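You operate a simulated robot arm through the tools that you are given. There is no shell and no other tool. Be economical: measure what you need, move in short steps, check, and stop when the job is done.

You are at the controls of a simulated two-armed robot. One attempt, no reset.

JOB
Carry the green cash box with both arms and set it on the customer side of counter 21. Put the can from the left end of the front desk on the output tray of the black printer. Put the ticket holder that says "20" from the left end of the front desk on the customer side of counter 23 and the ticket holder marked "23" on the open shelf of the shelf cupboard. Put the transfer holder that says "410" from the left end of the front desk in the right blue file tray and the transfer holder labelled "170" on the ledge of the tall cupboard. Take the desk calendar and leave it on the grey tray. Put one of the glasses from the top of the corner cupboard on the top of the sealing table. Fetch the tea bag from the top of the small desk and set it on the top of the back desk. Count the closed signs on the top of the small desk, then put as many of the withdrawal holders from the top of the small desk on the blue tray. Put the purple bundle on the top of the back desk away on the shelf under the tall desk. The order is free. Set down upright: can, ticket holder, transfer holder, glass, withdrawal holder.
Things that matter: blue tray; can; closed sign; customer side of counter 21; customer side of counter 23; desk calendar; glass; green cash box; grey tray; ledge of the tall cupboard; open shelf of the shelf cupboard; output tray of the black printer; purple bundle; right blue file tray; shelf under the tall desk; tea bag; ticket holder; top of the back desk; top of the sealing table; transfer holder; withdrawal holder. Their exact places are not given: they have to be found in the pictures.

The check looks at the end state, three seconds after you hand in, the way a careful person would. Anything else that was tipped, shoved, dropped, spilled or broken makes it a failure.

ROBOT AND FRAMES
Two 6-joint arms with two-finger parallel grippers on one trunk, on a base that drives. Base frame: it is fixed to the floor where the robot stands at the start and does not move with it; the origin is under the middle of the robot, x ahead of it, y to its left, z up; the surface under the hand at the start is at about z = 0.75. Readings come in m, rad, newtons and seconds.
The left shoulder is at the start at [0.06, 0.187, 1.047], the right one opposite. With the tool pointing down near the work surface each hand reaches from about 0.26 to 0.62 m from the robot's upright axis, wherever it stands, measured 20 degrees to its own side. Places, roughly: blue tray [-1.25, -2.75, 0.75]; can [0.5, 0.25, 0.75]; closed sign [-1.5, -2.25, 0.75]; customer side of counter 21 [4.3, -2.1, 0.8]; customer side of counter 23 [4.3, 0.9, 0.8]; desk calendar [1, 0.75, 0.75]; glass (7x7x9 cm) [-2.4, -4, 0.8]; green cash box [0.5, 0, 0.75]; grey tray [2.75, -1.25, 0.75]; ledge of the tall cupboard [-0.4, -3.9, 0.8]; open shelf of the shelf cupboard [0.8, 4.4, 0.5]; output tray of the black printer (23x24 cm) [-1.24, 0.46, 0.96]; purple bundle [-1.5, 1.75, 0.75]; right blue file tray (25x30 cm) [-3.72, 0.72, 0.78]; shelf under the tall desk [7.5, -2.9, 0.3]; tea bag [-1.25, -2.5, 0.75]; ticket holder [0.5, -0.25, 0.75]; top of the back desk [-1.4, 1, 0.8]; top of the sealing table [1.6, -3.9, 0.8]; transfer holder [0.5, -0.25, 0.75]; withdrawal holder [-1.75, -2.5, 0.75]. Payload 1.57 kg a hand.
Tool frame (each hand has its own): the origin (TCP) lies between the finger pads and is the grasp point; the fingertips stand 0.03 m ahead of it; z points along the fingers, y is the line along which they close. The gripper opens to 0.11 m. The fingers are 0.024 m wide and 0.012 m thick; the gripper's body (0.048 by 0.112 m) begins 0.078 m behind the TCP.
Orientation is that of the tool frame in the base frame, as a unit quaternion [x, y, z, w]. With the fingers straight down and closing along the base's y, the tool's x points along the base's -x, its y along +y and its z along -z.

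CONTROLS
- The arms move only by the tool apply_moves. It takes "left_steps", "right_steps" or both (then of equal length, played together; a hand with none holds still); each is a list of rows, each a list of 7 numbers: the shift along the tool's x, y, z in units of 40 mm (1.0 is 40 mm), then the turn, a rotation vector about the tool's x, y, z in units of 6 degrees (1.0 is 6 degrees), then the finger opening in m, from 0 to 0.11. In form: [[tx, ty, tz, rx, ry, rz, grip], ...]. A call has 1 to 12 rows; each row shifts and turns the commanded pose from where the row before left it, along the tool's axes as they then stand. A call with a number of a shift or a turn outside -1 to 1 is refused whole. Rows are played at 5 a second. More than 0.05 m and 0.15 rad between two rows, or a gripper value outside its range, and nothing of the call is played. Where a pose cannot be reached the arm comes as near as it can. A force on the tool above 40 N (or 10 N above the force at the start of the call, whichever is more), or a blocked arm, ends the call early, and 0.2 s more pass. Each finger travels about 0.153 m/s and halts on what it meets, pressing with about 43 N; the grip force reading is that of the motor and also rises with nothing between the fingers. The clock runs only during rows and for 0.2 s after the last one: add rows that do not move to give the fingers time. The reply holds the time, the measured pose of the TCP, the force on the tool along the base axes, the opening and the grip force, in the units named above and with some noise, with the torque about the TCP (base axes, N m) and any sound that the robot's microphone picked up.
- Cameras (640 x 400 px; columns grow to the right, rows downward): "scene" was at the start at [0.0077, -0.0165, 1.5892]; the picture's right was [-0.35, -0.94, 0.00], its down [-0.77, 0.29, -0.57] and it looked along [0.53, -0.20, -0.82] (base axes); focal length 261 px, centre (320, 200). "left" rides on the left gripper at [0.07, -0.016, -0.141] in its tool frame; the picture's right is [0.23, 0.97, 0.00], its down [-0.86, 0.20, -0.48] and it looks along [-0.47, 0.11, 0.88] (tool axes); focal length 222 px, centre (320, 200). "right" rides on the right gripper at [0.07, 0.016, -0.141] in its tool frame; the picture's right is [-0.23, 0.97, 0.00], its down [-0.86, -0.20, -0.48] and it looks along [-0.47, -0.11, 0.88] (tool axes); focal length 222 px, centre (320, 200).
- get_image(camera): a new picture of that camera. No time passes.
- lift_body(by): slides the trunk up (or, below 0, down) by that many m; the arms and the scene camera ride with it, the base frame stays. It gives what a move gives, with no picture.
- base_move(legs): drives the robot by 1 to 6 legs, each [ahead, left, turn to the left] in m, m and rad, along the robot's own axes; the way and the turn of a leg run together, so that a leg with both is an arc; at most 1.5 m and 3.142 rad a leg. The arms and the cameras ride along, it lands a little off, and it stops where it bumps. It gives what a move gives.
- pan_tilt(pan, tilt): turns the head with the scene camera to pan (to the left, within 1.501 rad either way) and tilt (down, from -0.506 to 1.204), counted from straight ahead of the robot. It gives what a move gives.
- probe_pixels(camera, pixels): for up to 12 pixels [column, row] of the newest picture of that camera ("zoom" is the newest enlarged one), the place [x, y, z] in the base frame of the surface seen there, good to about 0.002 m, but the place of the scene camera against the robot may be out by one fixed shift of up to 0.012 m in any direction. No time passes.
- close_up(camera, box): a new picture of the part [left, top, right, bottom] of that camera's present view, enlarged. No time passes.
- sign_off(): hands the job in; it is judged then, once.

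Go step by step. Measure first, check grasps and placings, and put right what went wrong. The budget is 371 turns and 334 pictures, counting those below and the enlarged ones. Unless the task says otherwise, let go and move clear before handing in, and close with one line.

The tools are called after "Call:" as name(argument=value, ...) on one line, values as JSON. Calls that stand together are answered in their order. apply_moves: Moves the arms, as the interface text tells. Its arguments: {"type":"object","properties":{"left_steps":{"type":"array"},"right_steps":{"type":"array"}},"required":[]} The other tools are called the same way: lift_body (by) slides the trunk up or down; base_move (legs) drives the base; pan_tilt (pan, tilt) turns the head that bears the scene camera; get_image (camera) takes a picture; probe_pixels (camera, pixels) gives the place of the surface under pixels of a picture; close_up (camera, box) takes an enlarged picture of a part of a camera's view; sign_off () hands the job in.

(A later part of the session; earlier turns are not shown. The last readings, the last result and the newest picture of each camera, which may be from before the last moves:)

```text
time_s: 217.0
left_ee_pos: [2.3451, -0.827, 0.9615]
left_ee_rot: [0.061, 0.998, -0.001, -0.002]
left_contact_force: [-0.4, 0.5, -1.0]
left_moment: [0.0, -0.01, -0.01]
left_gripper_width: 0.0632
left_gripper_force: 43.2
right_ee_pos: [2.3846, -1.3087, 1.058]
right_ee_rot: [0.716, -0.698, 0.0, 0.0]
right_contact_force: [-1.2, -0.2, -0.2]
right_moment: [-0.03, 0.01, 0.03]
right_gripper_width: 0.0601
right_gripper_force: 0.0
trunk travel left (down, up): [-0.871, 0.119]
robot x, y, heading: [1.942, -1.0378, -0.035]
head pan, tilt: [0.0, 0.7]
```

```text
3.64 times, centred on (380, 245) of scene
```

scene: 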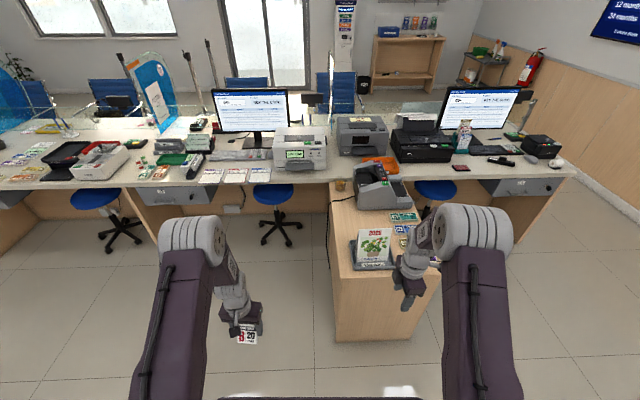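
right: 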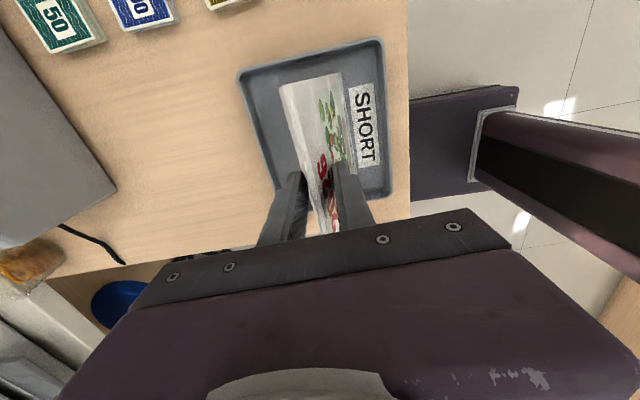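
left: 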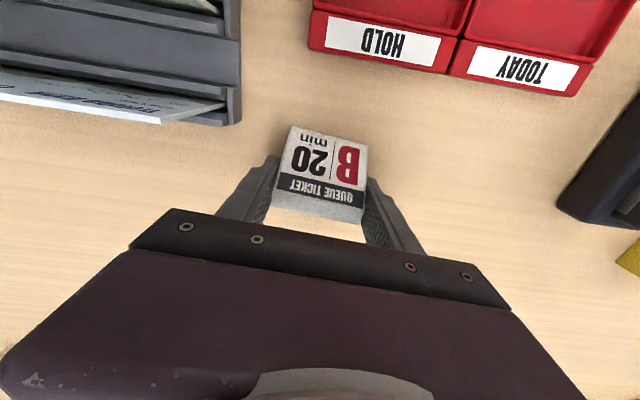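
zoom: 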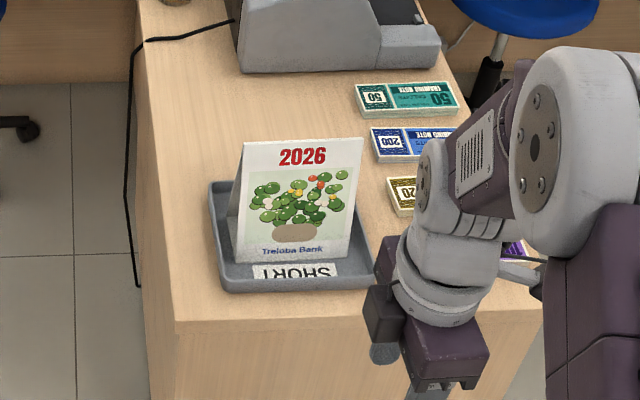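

Calendar stands in the grey tray. Now carry ticket 20 to the customer side.

Call:
base_move(legs=[[0.25, -1.2, 0], [0.69, -1.18, 0], [0, 0, 0.03], [1.3, 0, 0], [1.1, 0, 0], [0.8, 0.95, 0]])

Call:
pan_tilt(pan=1.3, tilt=0.4)

Call:
get_image(camera="scene")

```text
time_s: 247.3
left_ee_pos: [6.3664, -2.5597, 0.9628]
left_ee_rot: [0.058, 0.998, -0.001, -0.002]
left_contact_force: [0.3, -0.2, -0.7]
left_moment: [0.01, 0.0, 0.02]
left_gripper_width: 0.0633
left_gripper_force: 43.4
right_ee_pos: [6.408, -3.0408, 1.0581]
right_ee_rot: [0.718, -0.696, 0.0, -0.001]
right_contact_force: [0.3, 0.2, 0.4]
right_moment: [0.0, -0.02, 0.0]
right_gripper_width: 0.0602
right_gripper_force: 0.1
trunk travel left (down, up): [-0.871, 0.119]
robot x, y, heading: [5.968, -2.7722, -0.033]
head pan, tilt: [0.0, 0.7]
```

```text
time_s: 248.8
left_ee_pos: [6.367, -2.5612, 0.961]
left_ee_rot: [0.057, 0.998, -0.001, -0.002]
left_contact_force: [-0.3, -0.1, -0.9]
left_moment: [0.0, 0.03, 0.0]
left_gripper_width: 0.0632
left_gripper_force: 42.7
right_ee_pos: [6.4091, -3.0417, 1.059]
right_ee_rot: [0.718, -0.696, 0.001, 0.0]
right_contact_force: [0.2, -0.8, 0.1]
right_moment: [-0.03, 0.02, -0.03]
right_gripper_width: 0.0599
right_gripper_force: 0.0
trunk travel left (down, up): [-0.871, 0.119]
robot x, y, heading: [5.9677, -2.7762, -0.036]
head pan, tilt: [1.3, 0.4]
```

```text
251 pictures are left
```

scene: 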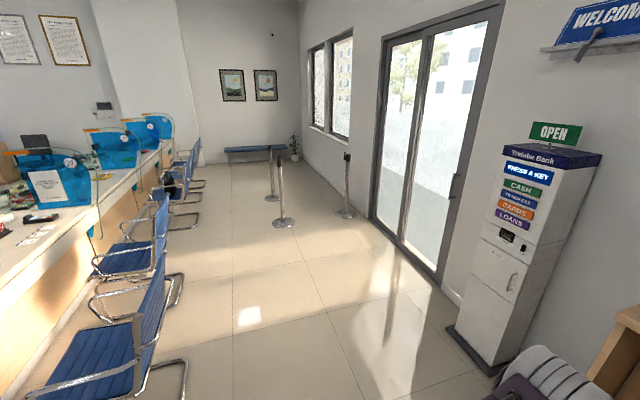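

Call:
probe_pixels(camera="scene", pixels=[[283, 225], [270, 200], [346, 215], [183, 365], [180, 300], [198, 228], [70, 380], [120, 300], [160, 185], [205, 185], [95, 235], [30, 170]])

Call:
close_up(camera="scene", box=[0, 100, 220, 300])

```text
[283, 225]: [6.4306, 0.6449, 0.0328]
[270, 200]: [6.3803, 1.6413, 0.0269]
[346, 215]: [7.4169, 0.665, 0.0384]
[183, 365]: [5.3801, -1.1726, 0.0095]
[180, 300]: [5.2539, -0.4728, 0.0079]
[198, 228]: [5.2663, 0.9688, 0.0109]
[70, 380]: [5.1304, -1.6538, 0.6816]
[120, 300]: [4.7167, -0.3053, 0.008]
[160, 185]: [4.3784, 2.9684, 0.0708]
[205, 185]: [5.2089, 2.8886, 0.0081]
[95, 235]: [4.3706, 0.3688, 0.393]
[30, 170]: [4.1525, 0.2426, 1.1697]
```

```text
2.00 times, centred on (110, 200) of scene
```

zoom: 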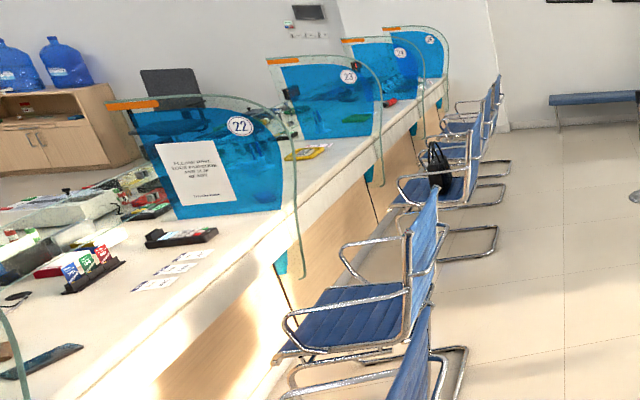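

Call:
base_move(legs=[[0, 0, 3.14], [0, -1.4, 0], [0, -1.2, 0]])

Call:
pan_tilt(pan=-0.5, tilt=0.6)

Call:
get_image(camera="scene")

```text
time_s: 269.1
left_ee_pos: [5.4679, -0.3936, 0.9609]
left_ee_rot: [1.0, -0.014, 0.001, 0.0]
left_contact_force: [-0.5, 0.3, -0.6]
left_moment: [0.01, -0.02, 0.04]
left_gripper_width: 0.0634
left_gripper_force: 42.4
right_ee_pos: [5.3861, 0.0833, 1.0583]
right_ee_rot: [0.664, 0.748, 0.0, -0.002]
right_contact_force: [0.5, 0.5, 0.0]
right_moment: [0.02, -0.04, -0.03]
right_gripper_width: 0.0598
right_gripper_force: 0.0
trunk travel left (down, up): [-0.871, 0.119]
robot x, y, heading: [5.8487, -0.145, -3.095]
head pan, tilt: [1.3, 0.4]
```

```text
time_s: 270.9
left_ee_pos: [5.4694, -0.3934, 0.9607]
left_ee_rot: [1.0, -0.014, 0.002, -0.001]
left_contact_force: [-0.7, 0.1, -1.7]
left_moment: [0.01, 0.02, -0.03]
left_gripper_width: 0.063
left_gripper_force: 43.0
right_ee_pos: [5.3859, 0.0847, 1.0599]
right_ee_rot: [0.663, 0.748, 0.0, -0.001]
right_contact_force: [0.5, 0.3, -0.4]
right_moment: [0.0, 0.0, 0.05]
right_gripper_width: 0.06
right_gripper_force: 0.1
trunk travel left (down, up): [-0.871, 0.119]
robot x, y, heading: [5.849, -0.1478, -3.09]
head pan, tilt: [-0.499, 0.6]
```

```text
249 pictures are left
```

scene: 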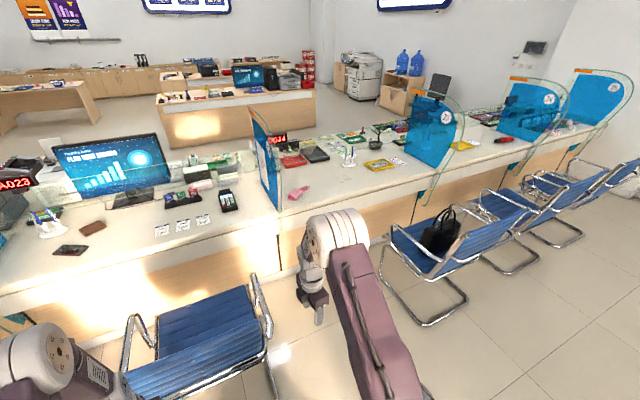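

Call:
probe_pixels(camera="scene", pixels=[[270, 340], [265, 285], [385, 255], [430, 320], [390, 235], [295, 190], [330, 190], [349, 163], [380, 165], [280, 215], [270, 195], [410, 180]])

Call:
close_up(camera="scene", box=[240, 100, 480, 250])

```text
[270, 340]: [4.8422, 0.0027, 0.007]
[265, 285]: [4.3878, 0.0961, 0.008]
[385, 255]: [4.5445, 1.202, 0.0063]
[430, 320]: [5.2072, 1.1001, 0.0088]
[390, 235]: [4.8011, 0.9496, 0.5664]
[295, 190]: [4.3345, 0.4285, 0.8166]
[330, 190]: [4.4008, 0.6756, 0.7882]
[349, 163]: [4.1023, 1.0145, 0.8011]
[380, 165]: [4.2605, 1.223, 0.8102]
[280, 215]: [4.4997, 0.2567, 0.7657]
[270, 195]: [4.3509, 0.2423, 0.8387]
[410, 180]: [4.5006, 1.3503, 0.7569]
```

```text
2.67 times, centred on (360, 175) of scene
```

zoom: 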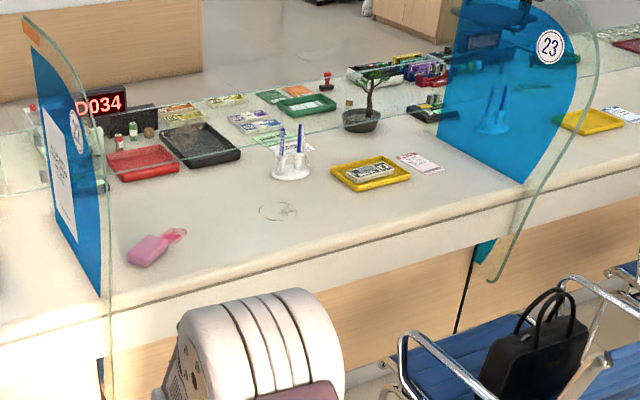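

Call:
base_move(legs=[[0, 0, -0.05], [0.1, -0.65, 0]])

Call:
pan_tilt(pan=0, tilt=0.75)

Call:
get_image(camera="scene")

```text
time_s: 275.0
left_ee_pos: [5.3583, 0.2844, 0.9607]
left_ee_rot: [0.999, -0.041, 0.002, -0.001]
left_contact_force: [-0.1, -1.4, -1.2]
left_moment: [-0.01, -0.01, 0.03]
left_gripper_width: 0.0634
left_gripper_force: 43.3
right_ee_pos: [5.3011, 0.7657, 1.0592]
right_ee_rot: [0.684, 0.729, 0.0, -0.002]
right_contact_force: [-0.1, 0.5, -0.5]
right_moment: [0.0, 0.0, -0.01]
right_gripper_width: 0.0598
right_gripper_force: 0.0
trunk travel left (down, up): [-0.871, 0.119]
robot x, y, heading: [5.752, 0.5125, 3.137]
head pan, tilt: [-0.499, 0.6]
```

```text
time_s: 275.9
left_ee_pos: [5.358, 0.2874, 0.962]
left_ee_rot: [0.999, -0.042, 0.002, 0.0]
left_contact_force: [0.3, -0.3, -1.2]
left_moment: [0.0, 0.02, -0.02]
left_gripper_width: 0.0629
left_gripper_force: 42.9
right_ee_pos: [5.3008, 0.7661, 1.0596]
right_ee_rot: [0.685, 0.729, -0.001, 0.0]
right_contact_force: [0.2, 0.1, 0.2]
right_moment: [0.02, -0.02, 0.01]
right_gripper_width: 0.06
right_gripper_force: 0.0
trunk travel left (down, up): [-0.871, 0.119]
robot x, y, heading: [5.7523, 0.5094, 3.139]
head pan, tilt: [0.0, 0.75]
```

```text
247 pictures are left
```

scene: 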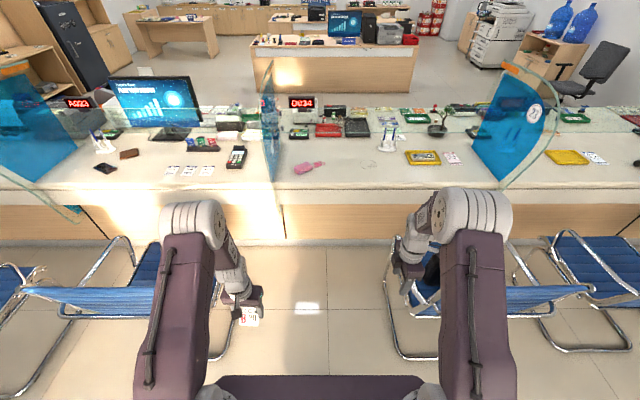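

Call:
probe_pixels(camera="scene", pixels=[[229, 352], [388, 345], [385, 285], [300, 300], [395, 300], [370, 300], [310, 166], [350, 170], [222, 310], [320, 225]])

Call:
close_up(camera="scene", box=[160, 220, 460, 390])

```text
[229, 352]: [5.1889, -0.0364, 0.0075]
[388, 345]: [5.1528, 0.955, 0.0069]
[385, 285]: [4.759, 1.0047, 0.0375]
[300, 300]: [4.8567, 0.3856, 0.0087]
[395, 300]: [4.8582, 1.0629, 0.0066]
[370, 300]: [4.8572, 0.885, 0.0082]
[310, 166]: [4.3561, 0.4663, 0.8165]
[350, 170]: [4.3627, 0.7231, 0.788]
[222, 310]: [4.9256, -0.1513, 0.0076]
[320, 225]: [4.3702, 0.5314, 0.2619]
```

```text
2.13 times, centred on (310, 305) of scene
```

zoom: 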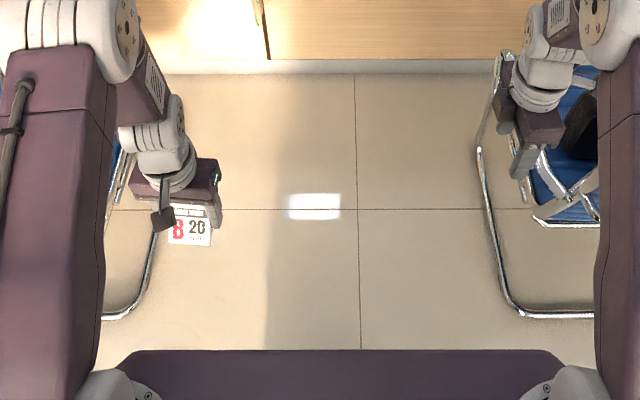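

Call:
apply_moves(right_steps=[[0.68, 0.96, 0, 0, 0, 0, 0.06], [0.68, 0.96, 0, 0, 0, 0, 0.06], [0.68, 0.96, 0, 0, 0, 0, 0.06], [0.68, 0.96, 0, 0, 0, 0, 0.06]])

Call:
apply_moves(left_steps=[[-0.4, -0.97, 0, 0, 0, 0, 0], [-0.4, -0.97, 0, 0, 0, 0, 0], [-0.4, -0.97, 0, 0, 0, 0, 0], [-0.4, -0.97, 0, 0, 0, 0, 0], [-0.4, -0.97, 0, 0, 0, 0, 0], [-0.4, -0.97, 0, 0, 0, 0, 0], [-0.4, -0.97, 0, 0, 0, 0, 0], [-0.4, -0.97, 0, 0, 0, 0, 0]])

Call:
base_move(legs=[[0.5, 0.035, 0]])

Call:
get_image(camera="scene")

```text
time_s: 276.9
left_ee_pos: [5.3583, 0.2862, 0.9627]
left_ee_rot: [0.999, -0.041, 0.001, 0.0]
left_contact_force: [0.1, -0.3, -0.9]
left_moment: [0.01, 0.03, -0.01]
left_gripper_width: 0.0631
left_gripper_force: 43.1
right_ee_pos: [5.4522, 0.8841, 1.0605]
right_ee_rot: [0.684, 0.729, -0.001, -0.001]
right_contact_force: [0.0, 0.8, -0.1]
right_moment: [0.01, 0.01, 0.0]
right_gripper_width: 0.0598
right_gripper_force: 0.1
trunk travel left (down, up): [-0.871, 0.119]
robot x, y, heading: [5.755, 0.5148, 3.14]
head pan, tilt: [0.0, 0.75]
```

```text
time_s: 278.7
left_ee_pos: [5.2578, 0.607, 0.9632]
left_ee_rot: [0.999, -0.042, 0.004, 0.001]
left_contact_force: [0.3, -0.7, -1.0]
left_moment: [-0.05, -0.06, 0.0]
left_gripper_width: 0.0632
left_gripper_force: 43.7
right_ee_pos: [5.4506, 0.8843, 1.06]
right_ee_rot: [0.685, 0.729, 0.0, -0.001]
right_contact_force: [-0.5, 0.5, -0.1]
right_moment: [-0.05, 0.0, -0.03]
right_gripper_width: 0.06
right_gripper_force: 0.1
trunk travel left (down, up): [-0.871, 0.119]
robot x, y, heading: [5.7532, 0.5128, 3.14]
head pan, tilt: [0.0, 0.75]
```

```text
time_s: 281.6
left_ee_pos: [4.7661, 0.5746, 0.9649]
left_ee_rot: [0.999, -0.043, 0.001, -0.001]
left_contact_force: [-0.4, 0.4, -1.3]
left_moment: [-0.03, 0.01, 0.03]
left_gripper_width: 0.0633
left_gripper_force: 43.3
right_ee_pos: [4.9612, 0.8513, 1.0608]
right_ee_rot: [0.686, 0.728, -0.001, -0.001]
right_contact_force: [-0.1, -0.1, 0.0]
right_moment: [-0.04, -0.01, -0.01]
right_gripper_width: 0.0602
right_gripper_force: 0.1
trunk travel left (down, up): [-0.871, 0.119]
robot x, y, heading: [5.261, 0.4779, 3.133]
head pan, tilt: [0.0, 0.75]
```

```text
245 pictures are left
```

scene: 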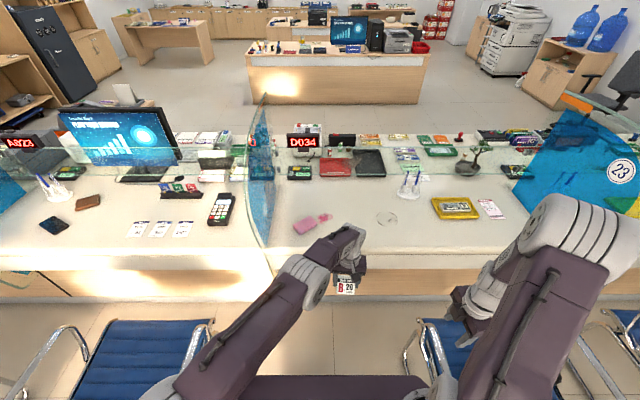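

Call:
base_move(legs=[[0.38, -0.05, 0]])

Call:
pan_tilt(pan=0, tilt=1.0)

Call:
get_image(camera="left")

Call:
get_image(camera="scene")

```text
time_s: 284.0
left_ee_pos: [4.3859, 0.6264, 0.9648]
left_ee_rot: [0.999, -0.042, 0.0, -0.002]
left_contact_force: [0.0, -0.4, -0.7]
left_moment: [-0.05, -0.01, -0.03]
left_gripper_width: 0.0633
left_gripper_force: 42.6
right_ee_pos: [4.5791, 0.9062, 1.0603]
right_ee_rot: [0.684, 0.729, -0.001, -0.001]
right_contact_force: [0.1, -0.7, 0.2]
right_moment: [0.01, -0.01, 0.01]
right_gripper_width: 0.06
right_gripper_force: 0.1
trunk travel left (down, up): [-0.871, 0.119]
robot x, y, heading: [4.883, 0.5338, 3.136]
head pan, tilt: [0.0, 0.75]
```

```text
time_s: 284.8
left_ee_pos: [4.3829, 0.6272, 0.964]
left_ee_rot: [0.999, -0.043, 0.002, -0.002]
left_contact_force: [0.3, -0.4, -1.6]
left_moment: [0.02, -0.03, -0.04]
left_gripper_width: 0.0633
left_gripper_force: 43.5
right_ee_pos: [4.577, 0.9051, 1.0607]
right_ee_rot: [0.685, 0.729, -0.001, 0.0]
right_contact_force: [-0.6, -1.3, -0.2]
right_moment: [-0.04, -0.03, -0.04]
right_gripper_width: 0.06
right_gripper_force: 0.1
trunk travel left (down, up): [-0.871, 0.119]
robot x, y, heading: [4.8814, 0.5374, 3.137]
head pan, tilt: [0.0, 1.0]
```

```text
244 pictures are left
```

left: 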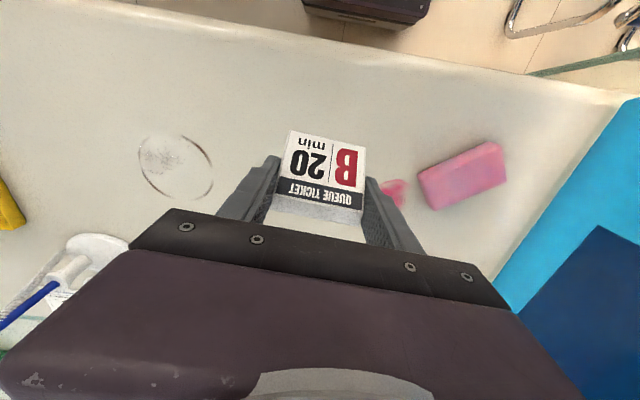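

```text
243 pictures are left
```

scene: 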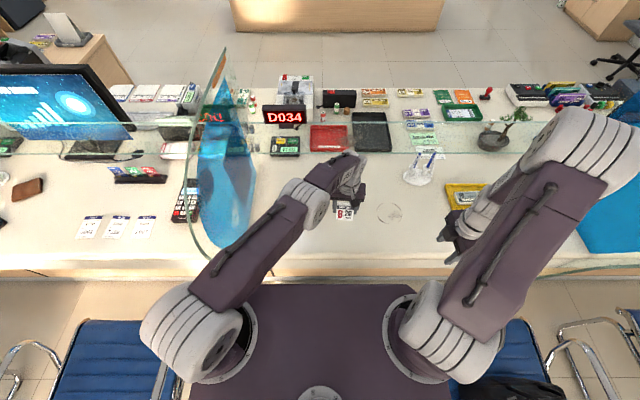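

Call:
probe_pixels(camera="left", pixels=[[395, 190], [378, 190], [425, 195], [212, 180], [175, 165], [320, 115], [250, 290]])

```text
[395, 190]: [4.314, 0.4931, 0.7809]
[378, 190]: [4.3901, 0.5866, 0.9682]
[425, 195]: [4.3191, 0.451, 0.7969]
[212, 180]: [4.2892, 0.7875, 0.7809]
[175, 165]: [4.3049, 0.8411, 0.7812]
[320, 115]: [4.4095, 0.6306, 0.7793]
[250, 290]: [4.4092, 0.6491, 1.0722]
```

Call:
apply_moves(left_steps=[[0, 0, 0.9, 0, 0, 0, 0], [0, 0, 0.9, 0, 0, 0, 0], [0, 0, 0.9, 0, 0, 0, 0], [0, 0, 0.6, 0, 0, 0, 0], [0, 0, 0.15, 0, 0, 0, 0], [0, 0, 0, 0, 0, 0, 0]])

Call:
apply_moves(left_steps=[[0, 0, 0.1, 0, 0, 0, 0], [0, 0, 0.08, 0, 0, 0, 0], [0, 0, 0, 0, 0, 0, 0]])

```text
time_s: 286.2
left_ee_pos: [4.4133, 0.6079, 0.8559]
left_ee_rot: [0.999, -0.042, 0.001, -0.001]
left_contact_force: [-0.4, -0.4, 0.0]
left_moment: [0.0, 0.01, 0.01]
left_gripper_width: 0.0634
left_gripper_force: 43.1
left hand out of reach, approached as far as the arm can: row 1, 2, 3, 4
right_ee_pos: [4.5781, 0.9061, 1.06]
right_ee_rot: [0.685, 0.729, -0.001, -0.001]
right_contact_force: [0.7, 0.4, 0.7]
right_moment: [0.01, -0.01, -0.01]
right_gripper_width: 0.0599
right_gripper_force: 0.0
trunk travel left (down, up): [-0.871, 0.119]
robot x, y, heading: [4.8799, 0.5365, 3.138]
head pan, tilt: [0.0, 1.0]
```

```text
time_s: 287.0
left_ee_pos: [4.417, 0.6062, 0.8488]
left_ee_rot: [0.999, -0.042, 0.002, -0.001]
left_contact_force: [0.3, 0.1, -1.4]
left_moment: [0.0, 0.05, -0.02]
left_gripper_width: 0.0634
left_gripper_force: 42.9
left hand out of reach, approached as far as the arm can: row 1
right_ee_pos: [4.5777, 0.9061, 1.0595]
right_ee_rot: [0.685, 0.729, 0.0, 0.001]
right_contact_force: [0.8, 0.5, 0.3]
right_moment: [0.01, 0.0, -0.01]
right_gripper_width: 0.0601
right_gripper_force: 0.0
trunk travel left (down, up): [-0.871, 0.119]
robot x, y, heading: [4.8783, 0.5352, 3.141]
head pan, tilt: [0.0, 1.0]
```

Arm's at its reach limit; use the trunk to lower the last 3 cm.

Call:
lift_body(by=-0.024)

Call:
lift_body(by=-0.006)

Call:
lift_body(by=-0.004)

```text
time_s: 287.7
left_ee_pos: [4.4168, 0.6073, 0.8243]
left_ee_rot: [0.999, -0.041, 0.002, -0.002]
left_contact_force: [0.6, 0.2, -1.2]
left_moment: [-0.02, -0.01, 0.03]
left_gripper_width: 0.0632
left_gripper_force: 43.1
right_ee_pos: [4.5777, 0.9063, 1.036]
right_ee_rot: [0.685, 0.729, -0.001, -0.001]
right_contact_force: [-0.1, -0.6, -0.8]
right_moment: [0.03, 0.01, 0.01]
right_gripper_width: 0.06
right_gripper_force: 0.1
trunk travel left (down, up): [-0.847, 0.143]
robot x, y, heading: [4.8801, 0.5339, 3.139]
head pan, tilt: [0.0, 1.0]
```

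```text
time_s: 288.2
left_ee_pos: [4.4183, 0.6071, 0.8184]
left_ee_rot: [0.999, -0.042, 0.002, -0.001]
left_contact_force: [-0.1, 0.3, -0.5]
left_moment: [0.01, -0.03, -0.01]
left_gripper_width: 0.0633
left_gripper_force: 43.1
right_ee_pos: [4.5775, 0.9048, 1.0303]
right_ee_rot: [0.685, 0.729, 0.0, -0.001]
right_contact_force: [0.3, 0.7, 0.6]
right_moment: [0.01, -0.04, -0.02]
right_gripper_width: 0.0601
right_gripper_force: 0.1
trunk travel left (down, up): [-0.841, 0.149]
robot x, y, heading: [4.8788, 0.5307, 3.137]
head pan, tilt: [0.0, 1.0]
```

```text
time_s: 288.8
left_ee_pos: [4.4171, 0.6066, 0.8176]
left_ee_rot: [0.999, -0.042, -0.001, -0.002]
left_contact_force: [1.1, -4.4, 29.2]
left_moment: [-0.49, -0.56, -0.05]
left_gripper_width: 0.0634
left_gripper_force: 42.8
right_ee_pos: [4.5799, 0.9043, 1.0269]
right_ee_rot: [0.685, 0.729, -0.001, -0.002]
right_contact_force: [-1.1, -1.3, -0.6]
right_moment: [-0.02, -0.04, 0.0]
right_gripper_width: 0.0597
right_gripper_force: 0.0
trunk travel left (down, up): [-0.837, 0.153]
robot x, y, heading: [4.8791, 0.5362, 3.141]
head pan, tilt: [0.0, 1.0]
```

Contact. Release and rise with the trunk.

Call:
apply_moves(left_steps=[[0, 0, 0, 0, 0, 0, 0.085], [0, 0, 0, 0, 0, 0, 0.085], [0, 0, 0, 0, 0, 0, 0.085]])

Call:
lift_body(by=0.14)

Call:
get_image(camera="left")

```text
time_s: 289.6
left_ee_pos: [4.4176, 0.6064, 0.8148]
left_ee_rot: [0.999, -0.042, 0.002, 0.0]
left_contact_force: [0.4, 0.5, -0.2]
left_moment: [0.03, -0.02, -0.02]
left_gripper_width: 0.0848
left_gripper_force: 0.0
right_ee_pos: [4.5765, 0.9057, 1.0253]
right_ee_rot: [0.685, 0.729, -0.001, -0.001]
right_contact_force: [-0.2, -0.1, 0.7]
right_moment: [0.01, 0.0, 0.03]
right_gripper_width: 0.0602
right_gripper_force: 0.2
trunk travel left (down, up): [-0.837, 0.153]
robot x, y, heading: [4.8798, 0.5362, 3.143]
head pan, tilt: [0.0, 1.0]
```

```text
time_s: 291.2
left_ee_pos: [4.4174, 0.6081, 0.9544]
left_ee_rot: [0.999, -0.042, 0.002, -0.001]
left_contact_force: [0.0, 0.2, 0.1]
left_moment: [0.01, 0.02, -0.01]
left_gripper_width: 0.0851
left_gripper_force: 0.1
right_ee_pos: [4.5782, 0.9064, 1.1659]
right_ee_rot: [0.684, 0.729, -0.001, -0.001]
right_contact_force: [-0.3, 0.7, 0.1]
right_moment: [-0.02, -0.04, -0.01]
right_gripper_width: 0.0597
right_gripper_force: 0.0
trunk travel left (down, up): [-0.977, 0.013]
robot x, y, heading: [4.879, 0.5338, 3.136]
head pan, tilt: [0.0, 1.0]
```

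```text
242 pictures are left
```

left: 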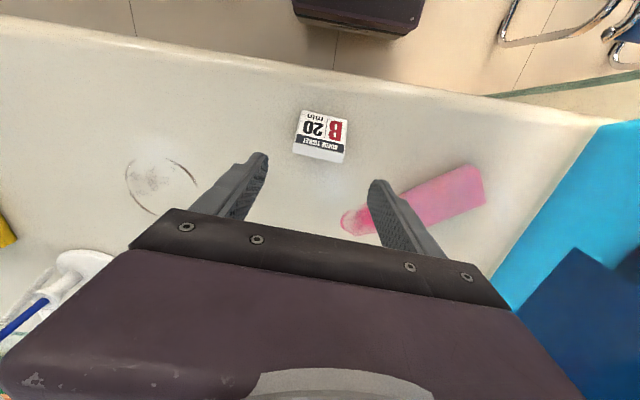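

Ticket 20 stands on counter 23's customer side. Back out and return toward the front desk.

Call:
base_move(legs=[[-0.95, 0, 0], [0, 1.45, 0], [0, 1.45, 0], [0.6, 1.1, 0]])

Call:
pan_tilt(pan=0, tilt=0.6)

Call:
get_image(camera="scene")

```text
time_s: 315.2
left_ee_pos: [4.8546, -3.3244, 0.9557]
left_ee_rot: [1.0, -0.013, 0.002, 0.0]
left_contact_force: [-0.4, -0.2, -1.7]
left_moment: [0.01, -0.01, 0.0]
left_gripper_width: 0.0854
left_gripper_force: 0.0
right_ee_pos: [4.9969, -3.0163, 1.167]
right_ee_rot: [0.663, 0.749, 0.0, 0.0]
right_contact_force: [1.0, 0.6, -0.1]
right_moment: [-0.02, 0.02, 0.0]
right_gripper_width: 0.06
right_gripper_force: 0.1
trunk travel left (down, up): [-0.977, 0.013]
robot x, y, heading: [5.3191, -3.3675, -3.084]
head pan, tilt: [0.0, 1.0]
```

```text
time_s: 316.1
left_ee_pos: [4.8545, -3.3245, 0.9541]
left_ee_rot: [1.0, -0.014, 0.002, -0.001]
left_contact_force: [0.0, -0.5, -0.4]
left_moment: [0.01, 0.01, 0.03]
left_gripper_width: 0.0851
left_gripper_force: 0.0
right_ee_pos: [4.9968, -3.0178, 1.166]
right_ee_rot: [0.663, 0.749, 0.0, -0.002]
right_contact_force: [0.1, 0.5, 0.4]
right_moment: [-0.01, 0.01, 0.0]
right_gripper_width: 0.0597
right_gripper_force: 0.0
trunk travel left (down, up): [-0.977, 0.013]
robot x, y, heading: [5.3223, -3.3723, -3.084]
head pan, tilt: [0.0, 0.6]
```

```text
241 pictures are left
```

scene: 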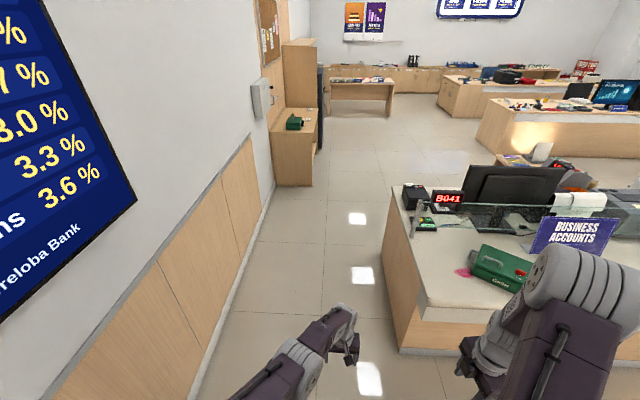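

Call:
base_move(legs=[[0, 0, -0.057], [1.25, 0.08, 0], [1.25, 0, 0], [0.5, -0.8, 0], [0.45, -1.1, 0], [0.3, -1.15, 0]])

Call:
pan_tilt(pan=0, tilt=0.9)

Call:
get_image(camera="scene")

```text
time_s: 344.5
left_ee_pos: [1.054, -0.3707, 0.9566]
left_ee_rot: [1.0, -0.021, 0.001, -0.001]
left_contact_force: [-0.9, -0.4, -0.3]
left_moment: [0.02, 0.01, 0.01]
left_gripper_width: 0.085
left_gripper_force: 0.0
right_ee_pos: [1.2022, -0.0654, 1.1658]
right_ee_rot: [0.669, 0.743, 0.0, -0.001]
right_contact_force: [-0.5, -0.3, 0.0]
right_moment: [0.01, -0.01, -0.03]
right_gripper_width: 0.0599
right_gripper_force: 0.0
trunk travel left (down, up): [-0.977, 0.013]
robot x, y, heading: [1.5196, -0.4235, -3.103]
head pan, tilt: [0.0, 0.6]
```

```text
time_s: 345.3
left_ee_pos: [1.0534, -0.3706, 0.9553]
left_ee_rot: [1.0, -0.021, 0.002, 0.0]
left_contact_force: [0.6, -0.2, 0.0]
left_moment: [0.0, -0.02, -0.02]
left_gripper_width: 0.0848
left_gripper_force: 0.1
right_ee_pos: [1.2021, -0.0651, 1.165]
right_ee_rot: [0.669, 0.743, 0.0, -0.001]
right_contact_force: [0.0, -0.8, -0.3]
right_moment: [0.01, 0.01, -0.01]
right_gripper_width: 0.0603
right_gripper_force: 0.2
trunk travel left (down, up): [-0.977, 0.013]
robot x, y, heading: [1.5217, -0.4236, -3.105]
head pan, tilt: [0.0, 0.901]
```

```text
240 pictures are left
```

scene: 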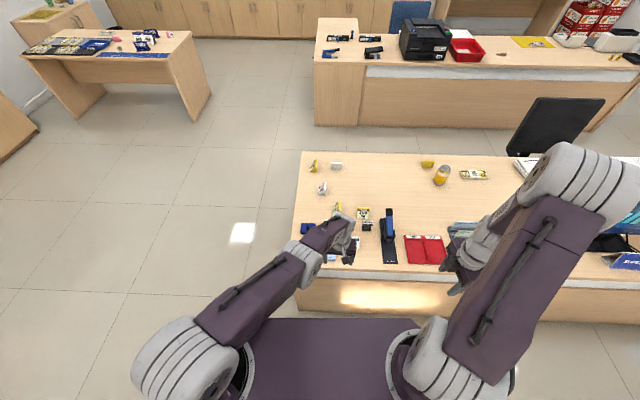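

Call:
apply_moves(left_steps=[[0.5, 0.5, -0.8, 0, 0, 0, 0.11], [0.5, 0.5, -0.8, 0, 0, 0, 0.11], [0.5, 0.5, -0.8, 0, 0, 0, 0.11], [0, 0.5, -1, 0, 0, 0, 0.11], [0, 0.5, -1, 0, 0, 0, 0.11], [0, 0.5, -0.6, 0, 0, 0, 0.11]])

Call:
lift_body(by=-0.2)

Call:
base_move(legs=[[0, 0, -0.037], [0.3, 0.12, 0]])

Call:
get_image(camera="scene")

Call:
get_image(camera="right")

```text
time_s: 346.7
left_ee_pos: [1.1102, -0.4926, 1.1559]
left_ee_rot: [1.0, -0.02, 0.001, -0.001]
left_contact_force: [-0.3, -0.7, -0.2]
left_moment: [0.02, 0.03, 0.0]
left_gripper_width: 0.1101
left_gripper_force: 0.0
right_ee_pos: [1.2026, -0.0648, 1.1663]
right_ee_rot: [0.668, 0.744, 0.0, -0.001]
right_contact_force: [-0.4, 0.4, 0.0]
right_moment: [0.0, 0.03, 0.02]
right_gripper_width: 0.0598
right_gripper_force: 0.1
trunk travel left (down, up): [-0.977, 0.013]
robot x, y, heading: [1.5196, -0.4226, -3.101]
head pan, tilt: [0.0, 0.901]
```

```text
time_s: 348.9
left_ee_pos: [1.1095, -0.4925, 0.9554]
left_ee_rot: [1.0, -0.021, 0.002, -0.001]
left_contact_force: [-0.5, -0.6, -0.2]
left_moment: [-0.02, -0.01, 0.03]
left_gripper_width: 0.11
left_gripper_force: 0.1
right_ee_pos: [1.2016, -0.0652, 0.9655]
right_ee_rot: [0.668, 0.744, -0.001, -0.001]
right_contact_force: [0.7, 0.3, -0.5]
right_moment: [-0.02, 0.03, 0.01]
right_gripper_width: 0.0597
right_gripper_force: 0.1
trunk travel left (down, up): [-0.777, 0.213]
robot x, y, heading: [1.5201, -0.4221, -3.102]
head pan, tilt: [0.0, 0.901]
```

```text
time_s: 351.4
left_ee_pos: [0.8048, -0.5978, 0.955]
left_ee_rot: [0.999, -0.038, 0.002, -0.001]
left_contact_force: [-0.3, 0.4, 1.1]
left_moment: [-0.01, -0.01, 0.02]
left_gripper_width: 0.1099
left_gripper_force: 0.1
right_ee_pos: [0.9126, -0.1741, 0.9672]
right_ee_rot: [0.682, 0.732, -0.002, -0.002]
right_contact_force: [0.4, 0.1, 0.3]
right_moment: [-0.01, 0.01, 0.01]
right_gripper_width: 0.0602
right_gripper_force: 0.1
trunk travel left (down, up): [-0.777, 0.213]
robot x, y, heading: [1.2199, -0.5428, -3.141]
head pan, tilt: [0.0, 0.901]
```

```text
239 pictures are left
```

scene: 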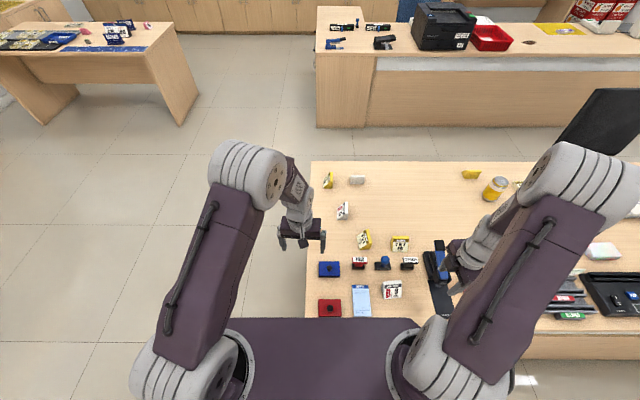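

```text
238 pictures are left
```

right: 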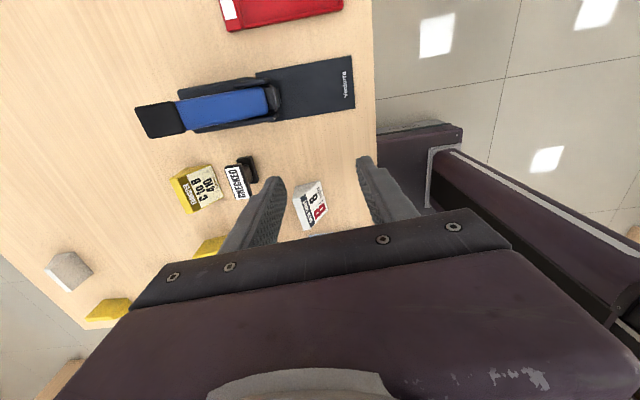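

Call:
close_up(camera="scene", box=[340, 220, 420, 270])

Call:
probe_pixels(camera="zoom", pixels=[[145, 110], [175, 85], [230, 195], [180, 200], [190, 225], [135, 225], [395, 140], [565, 140], [400, 225], [560, 225], [550, 265], [400, 265]])

```text
8.00 times, centred on (380, 245) of scene
```

zoom: 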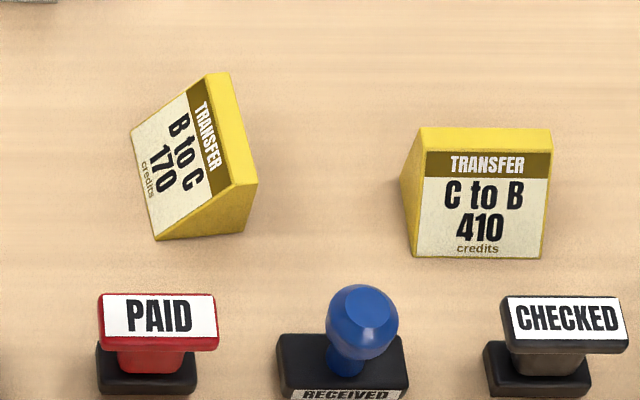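

```text
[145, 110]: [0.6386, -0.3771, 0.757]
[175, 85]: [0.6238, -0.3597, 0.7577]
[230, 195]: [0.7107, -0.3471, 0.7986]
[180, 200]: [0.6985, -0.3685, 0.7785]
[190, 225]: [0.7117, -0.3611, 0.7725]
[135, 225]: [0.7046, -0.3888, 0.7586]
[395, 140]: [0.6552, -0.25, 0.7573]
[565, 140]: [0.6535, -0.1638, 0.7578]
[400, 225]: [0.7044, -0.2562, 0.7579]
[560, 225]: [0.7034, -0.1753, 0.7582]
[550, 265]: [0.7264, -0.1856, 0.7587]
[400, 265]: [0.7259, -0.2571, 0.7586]
```

Call:
probe_pixels(camera="zoom", pixels=[[136, 135], [158, 233], [206, 82], [233, 180], [226, 80], [252, 180], [240, 228], [418, 250], [540, 252], [424, 135], [548, 135], [404, 182]])

```text
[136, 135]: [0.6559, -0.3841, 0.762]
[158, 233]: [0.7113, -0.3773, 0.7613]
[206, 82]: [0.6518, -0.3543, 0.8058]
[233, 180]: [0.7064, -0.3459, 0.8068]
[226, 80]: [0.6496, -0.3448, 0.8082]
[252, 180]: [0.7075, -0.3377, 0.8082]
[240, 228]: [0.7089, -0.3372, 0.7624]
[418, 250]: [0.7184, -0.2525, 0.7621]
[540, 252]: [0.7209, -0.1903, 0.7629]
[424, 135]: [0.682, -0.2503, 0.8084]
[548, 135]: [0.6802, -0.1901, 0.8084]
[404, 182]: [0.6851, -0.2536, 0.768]
```

Call:
apply_moves(right_steps=[[0, 0, 0, 0, 0, -0.66, 0.078], [-0.53, -0.917, 0, 0, 0, 0, 0.078], [-0.53, -0.917, 0, 0, 0, 0, 0.078], [-0.53, -0.917, 0, 0, 0, 0, 0.078], [-0.53, -0.917, 0, 0, 0, 0, 0.078], [-0.53, -0.917, 0, 0, 0, 0, 0.078], [-0.53, -0.917, 0, 0, 0, 0, 0.078], [-0.53, -0.917, 0, 0, 0, 0, 0.078]])

Call:
get_image(camera="right")

```text
time_s: 353.2
left_ee_pos: [0.8032, -0.5983, 0.9542]
left_ee_rot: [0.999, -0.037, 0.001, -0.001]
left_contact_force: [-0.2, 0.1, -0.4]
left_moment: [0.0, 0.0, -0.02]
left_gripper_width: 0.11
left_gripper_force: 0.0
right_ee_pos: [0.6754, -0.3604, 0.963]
right_ee_rot: [0.656, 0.755, 0.001, -0.001]
right_contact_force: [0.0, -0.8, -0.3]
right_moment: [-0.02, -0.02, 0.01]
right_gripper_width: 0.0779
right_gripper_force: 0.0
trunk travel left (down, up): [-0.777, 0.213]
robot x, y, heading: [1.2184, -0.5425, -3.138]
head pan, tilt: [0.0, 0.901]
```

```text
236 pictures are left
```

right: 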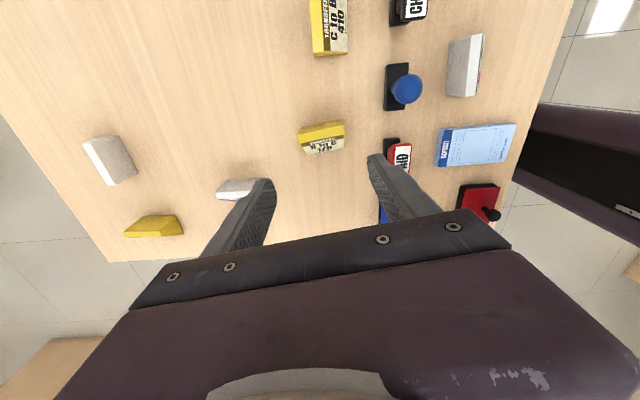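

Call:
close_up(camera="right", box=[280, 100, 430, 200])

Call:
probe_pixels(camera="zoom", pixels=[[80, 130], [270, 90], [95, 170], [270, 145], [130, 220], [275, 190], [455, 180], [440, 240], [545, 180], [180, 140]])

```text
4.00 times, centred on (355, 150) of right
```

zoom: 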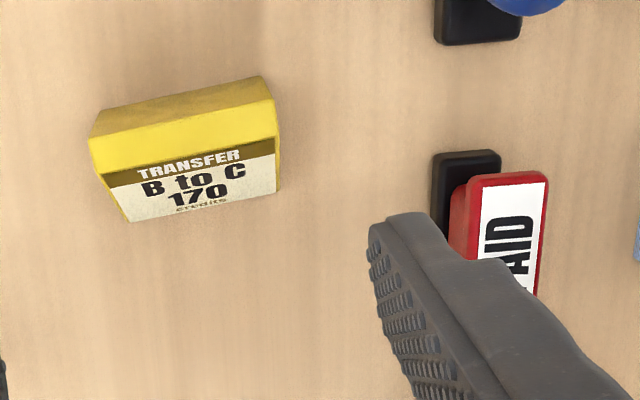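

```text
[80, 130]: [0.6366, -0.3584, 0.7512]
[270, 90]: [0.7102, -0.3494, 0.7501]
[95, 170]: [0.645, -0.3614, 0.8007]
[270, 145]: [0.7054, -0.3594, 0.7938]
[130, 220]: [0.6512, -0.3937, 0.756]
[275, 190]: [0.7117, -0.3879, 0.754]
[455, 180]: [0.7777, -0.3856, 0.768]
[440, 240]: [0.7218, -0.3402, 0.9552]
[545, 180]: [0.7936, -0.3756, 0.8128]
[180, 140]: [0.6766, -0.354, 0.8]
```

Call:
apply_moves(right_steps=[[-0.13, 0.08, 0, 0, 0, 0.4, 0.084], [0, 0, 0.88, 0, 0, 0, 0.084], [0, 0, 0.88, 0, 0, 0, 0.084], [0, 0, 0.88, 0, 0, 0, 0.084], [0, 0, 0.6, 0, 0, 0, 0.084]])

Call:
get_image(camera="right")

```text
time_s: 354.4
left_ee_pos: [0.803, -0.5986, 0.956]
left_ee_rot: [0.999, -0.037, 0.002, -0.001]
left_contact_force: [-0.4, -0.2, 0.1]
left_moment: [-0.03, -0.01, 0.04]
left_gripper_width: 0.1097
left_gripper_force: 0.0
right_ee_pos: [0.6814, -0.3654, 0.8361]
right_ee_rot: [0.671, 0.741, 0.0, -0.001]
right_contact_force: [0.0, 0.5, -0.2]
right_moment: [0.02, -0.01, -0.01]
right_gripper_width: 0.0839
right_gripper_force: 0.1
trunk travel left (down, up): [-0.777, 0.213]
robot x, y, heading: [1.2216, -0.5415, -3.137]
head pan, tilt: [0.0, 0.901]
```

```text
234 pictures are left
```

right: 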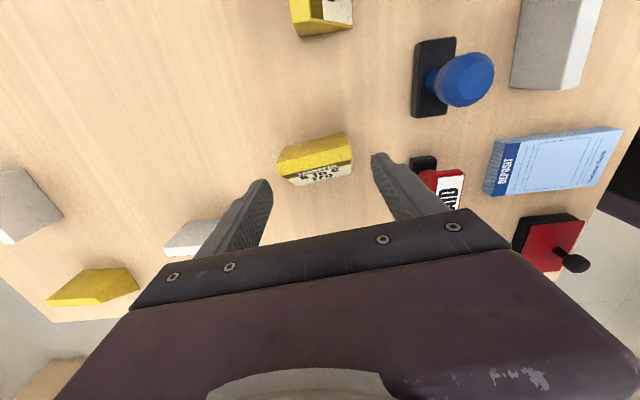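

Call:
apply_moves(right_steps=[[0, 0, 0.62, 0, 0, 0, 0.084], [0, 0, 0.6, 0, 0, 0, 0.084], [0, 0, 0, 0, 0, 0, 0.0], [0, 0, 0, 0, 0, 0, 0], [0, 0, 0, 0, 0, 0, 0], [0, 0, 0, 0, 0, 0, 0]])

Call:
get_image(camera="right")

```text
time_s: 355.8
left_ee_pos: [0.8045, -0.598, 0.955]
left_ee_rot: [0.999, -0.037, 0.002, 0.0]
left_contact_force: [0.3, -0.4, -0.6]
left_moment: [0.05, 0.02, 0.02]
left_gripper_width: 0.1098
left_gripper_force: 0.0
right_ee_pos: [0.682, -0.3645, 0.7887]
right_ee_rot: [0.671, 0.741, 0.0, -0.001]
right_contact_force: [-0.4, -0.3, -0.4]
right_moment: [0.01, 0.01, -0.03]
right_gripper_width: 0.0631
right_gripper_force: 43.0
trunk travel left (down, up): [-0.777, 0.213]
robot x, y, heading: [1.2169, -0.5452, -3.136]
head pan, tilt: [0.0, 0.901]
```

```text
233 pictures are left
```

right: 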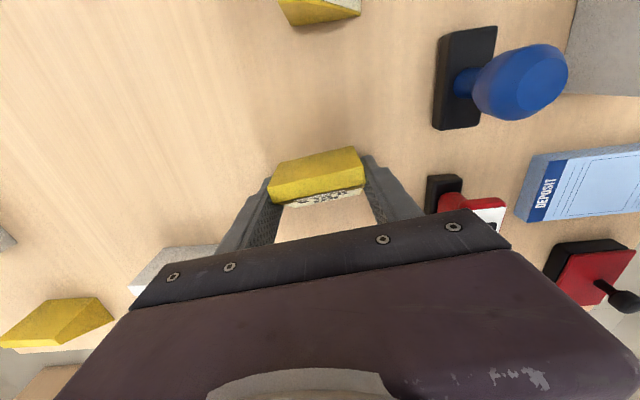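

Call:
apply_moves(right_steps=[[0, 0, -0.5, 0, 0, 0, 0], [0, 0, -0.95, 0, 0, 0, 0], [0, 0, -0.95, 0, 0, 0, 0], [0, 0, -0.95, 0, 0, 0, 0], [0, 0, -0.95, 0, 0, 0, 0], [0.5, 0.9, -0.4, 0, 0, 0, 0], [0.5, 0.9, -0.4, 0, 0, 0, 0], [0.5, 0.9, 0, 0, 0, 0, 0], [0.5, 0.9, 0, 0, 0, 0, 0], [0.5, 0.9, 0, 0, 0, 0, 0]])

Call:
base_move(legs=[[0, -0.5, 0]])

Call:
get_image(camera="left")

Call:
get_image(camera="scene")

```text
time_s: 358.0
left_ee_pos: [0.8049, -0.5975, 0.9556]
left_ee_rot: [0.999, -0.038, 0.0, 0.0]
left_contact_force: [0.3, 0.2, -0.4]
left_moment: [-0.01, -0.01, 0.02]
left_gripper_width: 0.11
left_gripper_force: 0.1
right_ee_pos: [0.854, -0.246, 0.99]
right_ee_rot: [0.671, 0.742, -0.001, -0.001]
right_contact_force: [-0.5, 0.5, -1.3]
right_moment: [0.0, 0.05, -0.02]
right_gripper_width: 0.0631
right_gripper_force: 42.4
trunk travel left (down, up): [-0.777, 0.213]
robot x, y, heading: [1.216, -0.5404, -3.14]
head pan, tilt: [0.0, 0.901]
```

```text
time_s: 361.0
left_ee_pos: [0.8004, -0.088, 0.9556]
left_ee_rot: [0.999, -0.033, 0.001, -0.001]
left_contact_force: [-0.2, -0.7, 0.7]
left_moment: [-0.03, -0.01, -0.01]
left_gripper_width: 0.1099
left_gripper_force: 0.1
right_ee_pos: [0.8435, 0.2602, 0.9909]
right_ee_rot: [0.667, 0.745, 0.0, -0.002]
right_contact_force: [0.3, -0.2, -0.5]
right_moment: [-0.01, 0.01, 0.02]
right_gripper_width: 0.0632
right_gripper_force: 42.8
trunk travel left (down, up): [-0.777, 0.213]
robot x, y, heading: [1.2151, -0.0272, -3.126]
head pan, tilt: [0.0, 0.901]
```

```text
232 pictures are left
```

left: 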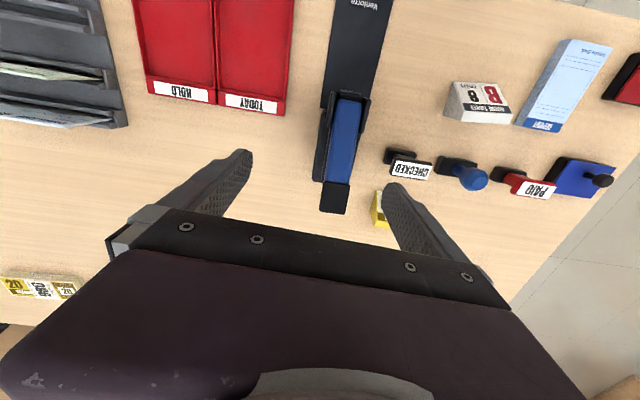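

```text
231 pictures are left
```

scene: 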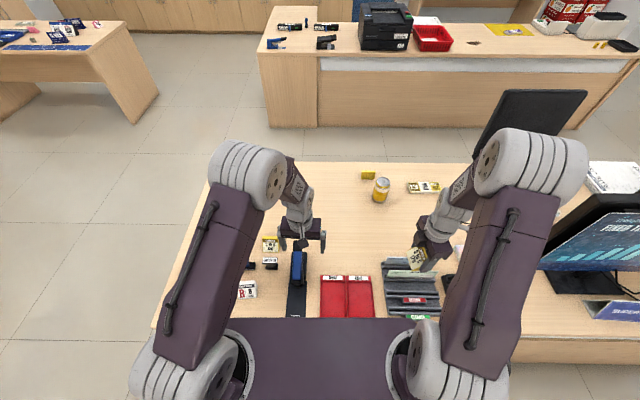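

Call:
apply_moves(left_steps=[[-0.57, 0.87, 0, 0, 0, -0.25, 0.084], [-0.57, 0.87, 0, 0, 0, 0, 0.084], [-0.57, 0.87, 0, 0, 0, 0, 0.084], [-0.57, 0.87, 0, 0, 0, 0, 0.084]])

Call:
get_image(camera="left")

Call:
close_up(camera="left", box=[240, 100, 400, 200])

```text
time_s: 362.0
left_ee_pos: [0.701, -0.2237, 0.9525]
left_ee_rot: [1.0, -0.021, 0.002, -0.003]
left_contact_force: [-1.1, 0.4, 0.2]
left_moment: [0.02, -0.01, -0.01]
left_gripper_width: 0.0839
left_gripper_force: 0.1
right_ee_pos: [0.8428, 0.2615, 0.9904]
right_ee_rot: [0.667, 0.745, 0.001, -0.001]
right_contact_force: [0.8, -0.4, -0.8]
right_moment: [-0.02, -0.02, 0.05]
right_gripper_width: 0.0633
right_gripper_force: 43.7
trunk travel left (down, up): [-0.777, 0.213]
robot x, y, heading: [1.2064, -0.0331, -3.124]
head pan, tilt: [0.0, 0.901]
```

```text
230 pictures are left
```

left: 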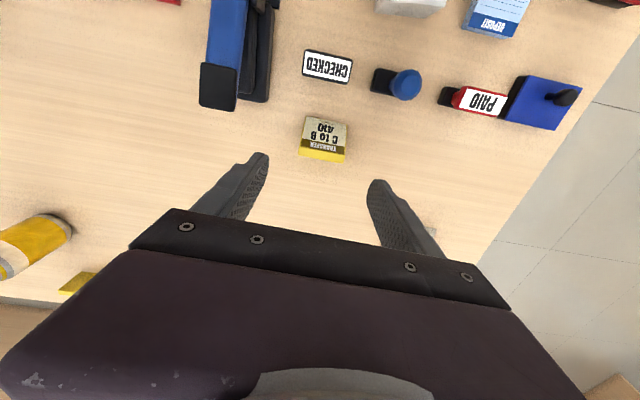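

```text
4.00 times, centred on (320, 150) of left
```

zoom: 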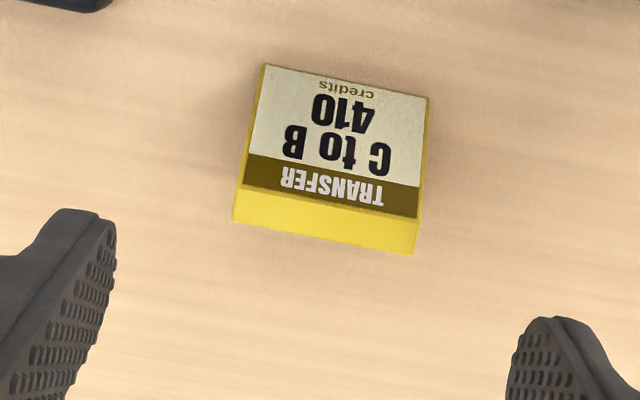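

Call:
probe_pixels(camera="zoom", pixels=[[265, 68], [424, 98], [245, 190], [417, 215], [235, 217], [411, 250], [240, 160], [330, 140]])

```text
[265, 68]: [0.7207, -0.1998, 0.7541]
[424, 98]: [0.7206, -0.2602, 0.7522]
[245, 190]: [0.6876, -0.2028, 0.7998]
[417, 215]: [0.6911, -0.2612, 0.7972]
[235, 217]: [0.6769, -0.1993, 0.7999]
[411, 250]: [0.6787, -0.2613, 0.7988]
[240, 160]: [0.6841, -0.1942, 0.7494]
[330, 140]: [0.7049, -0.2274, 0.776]
```

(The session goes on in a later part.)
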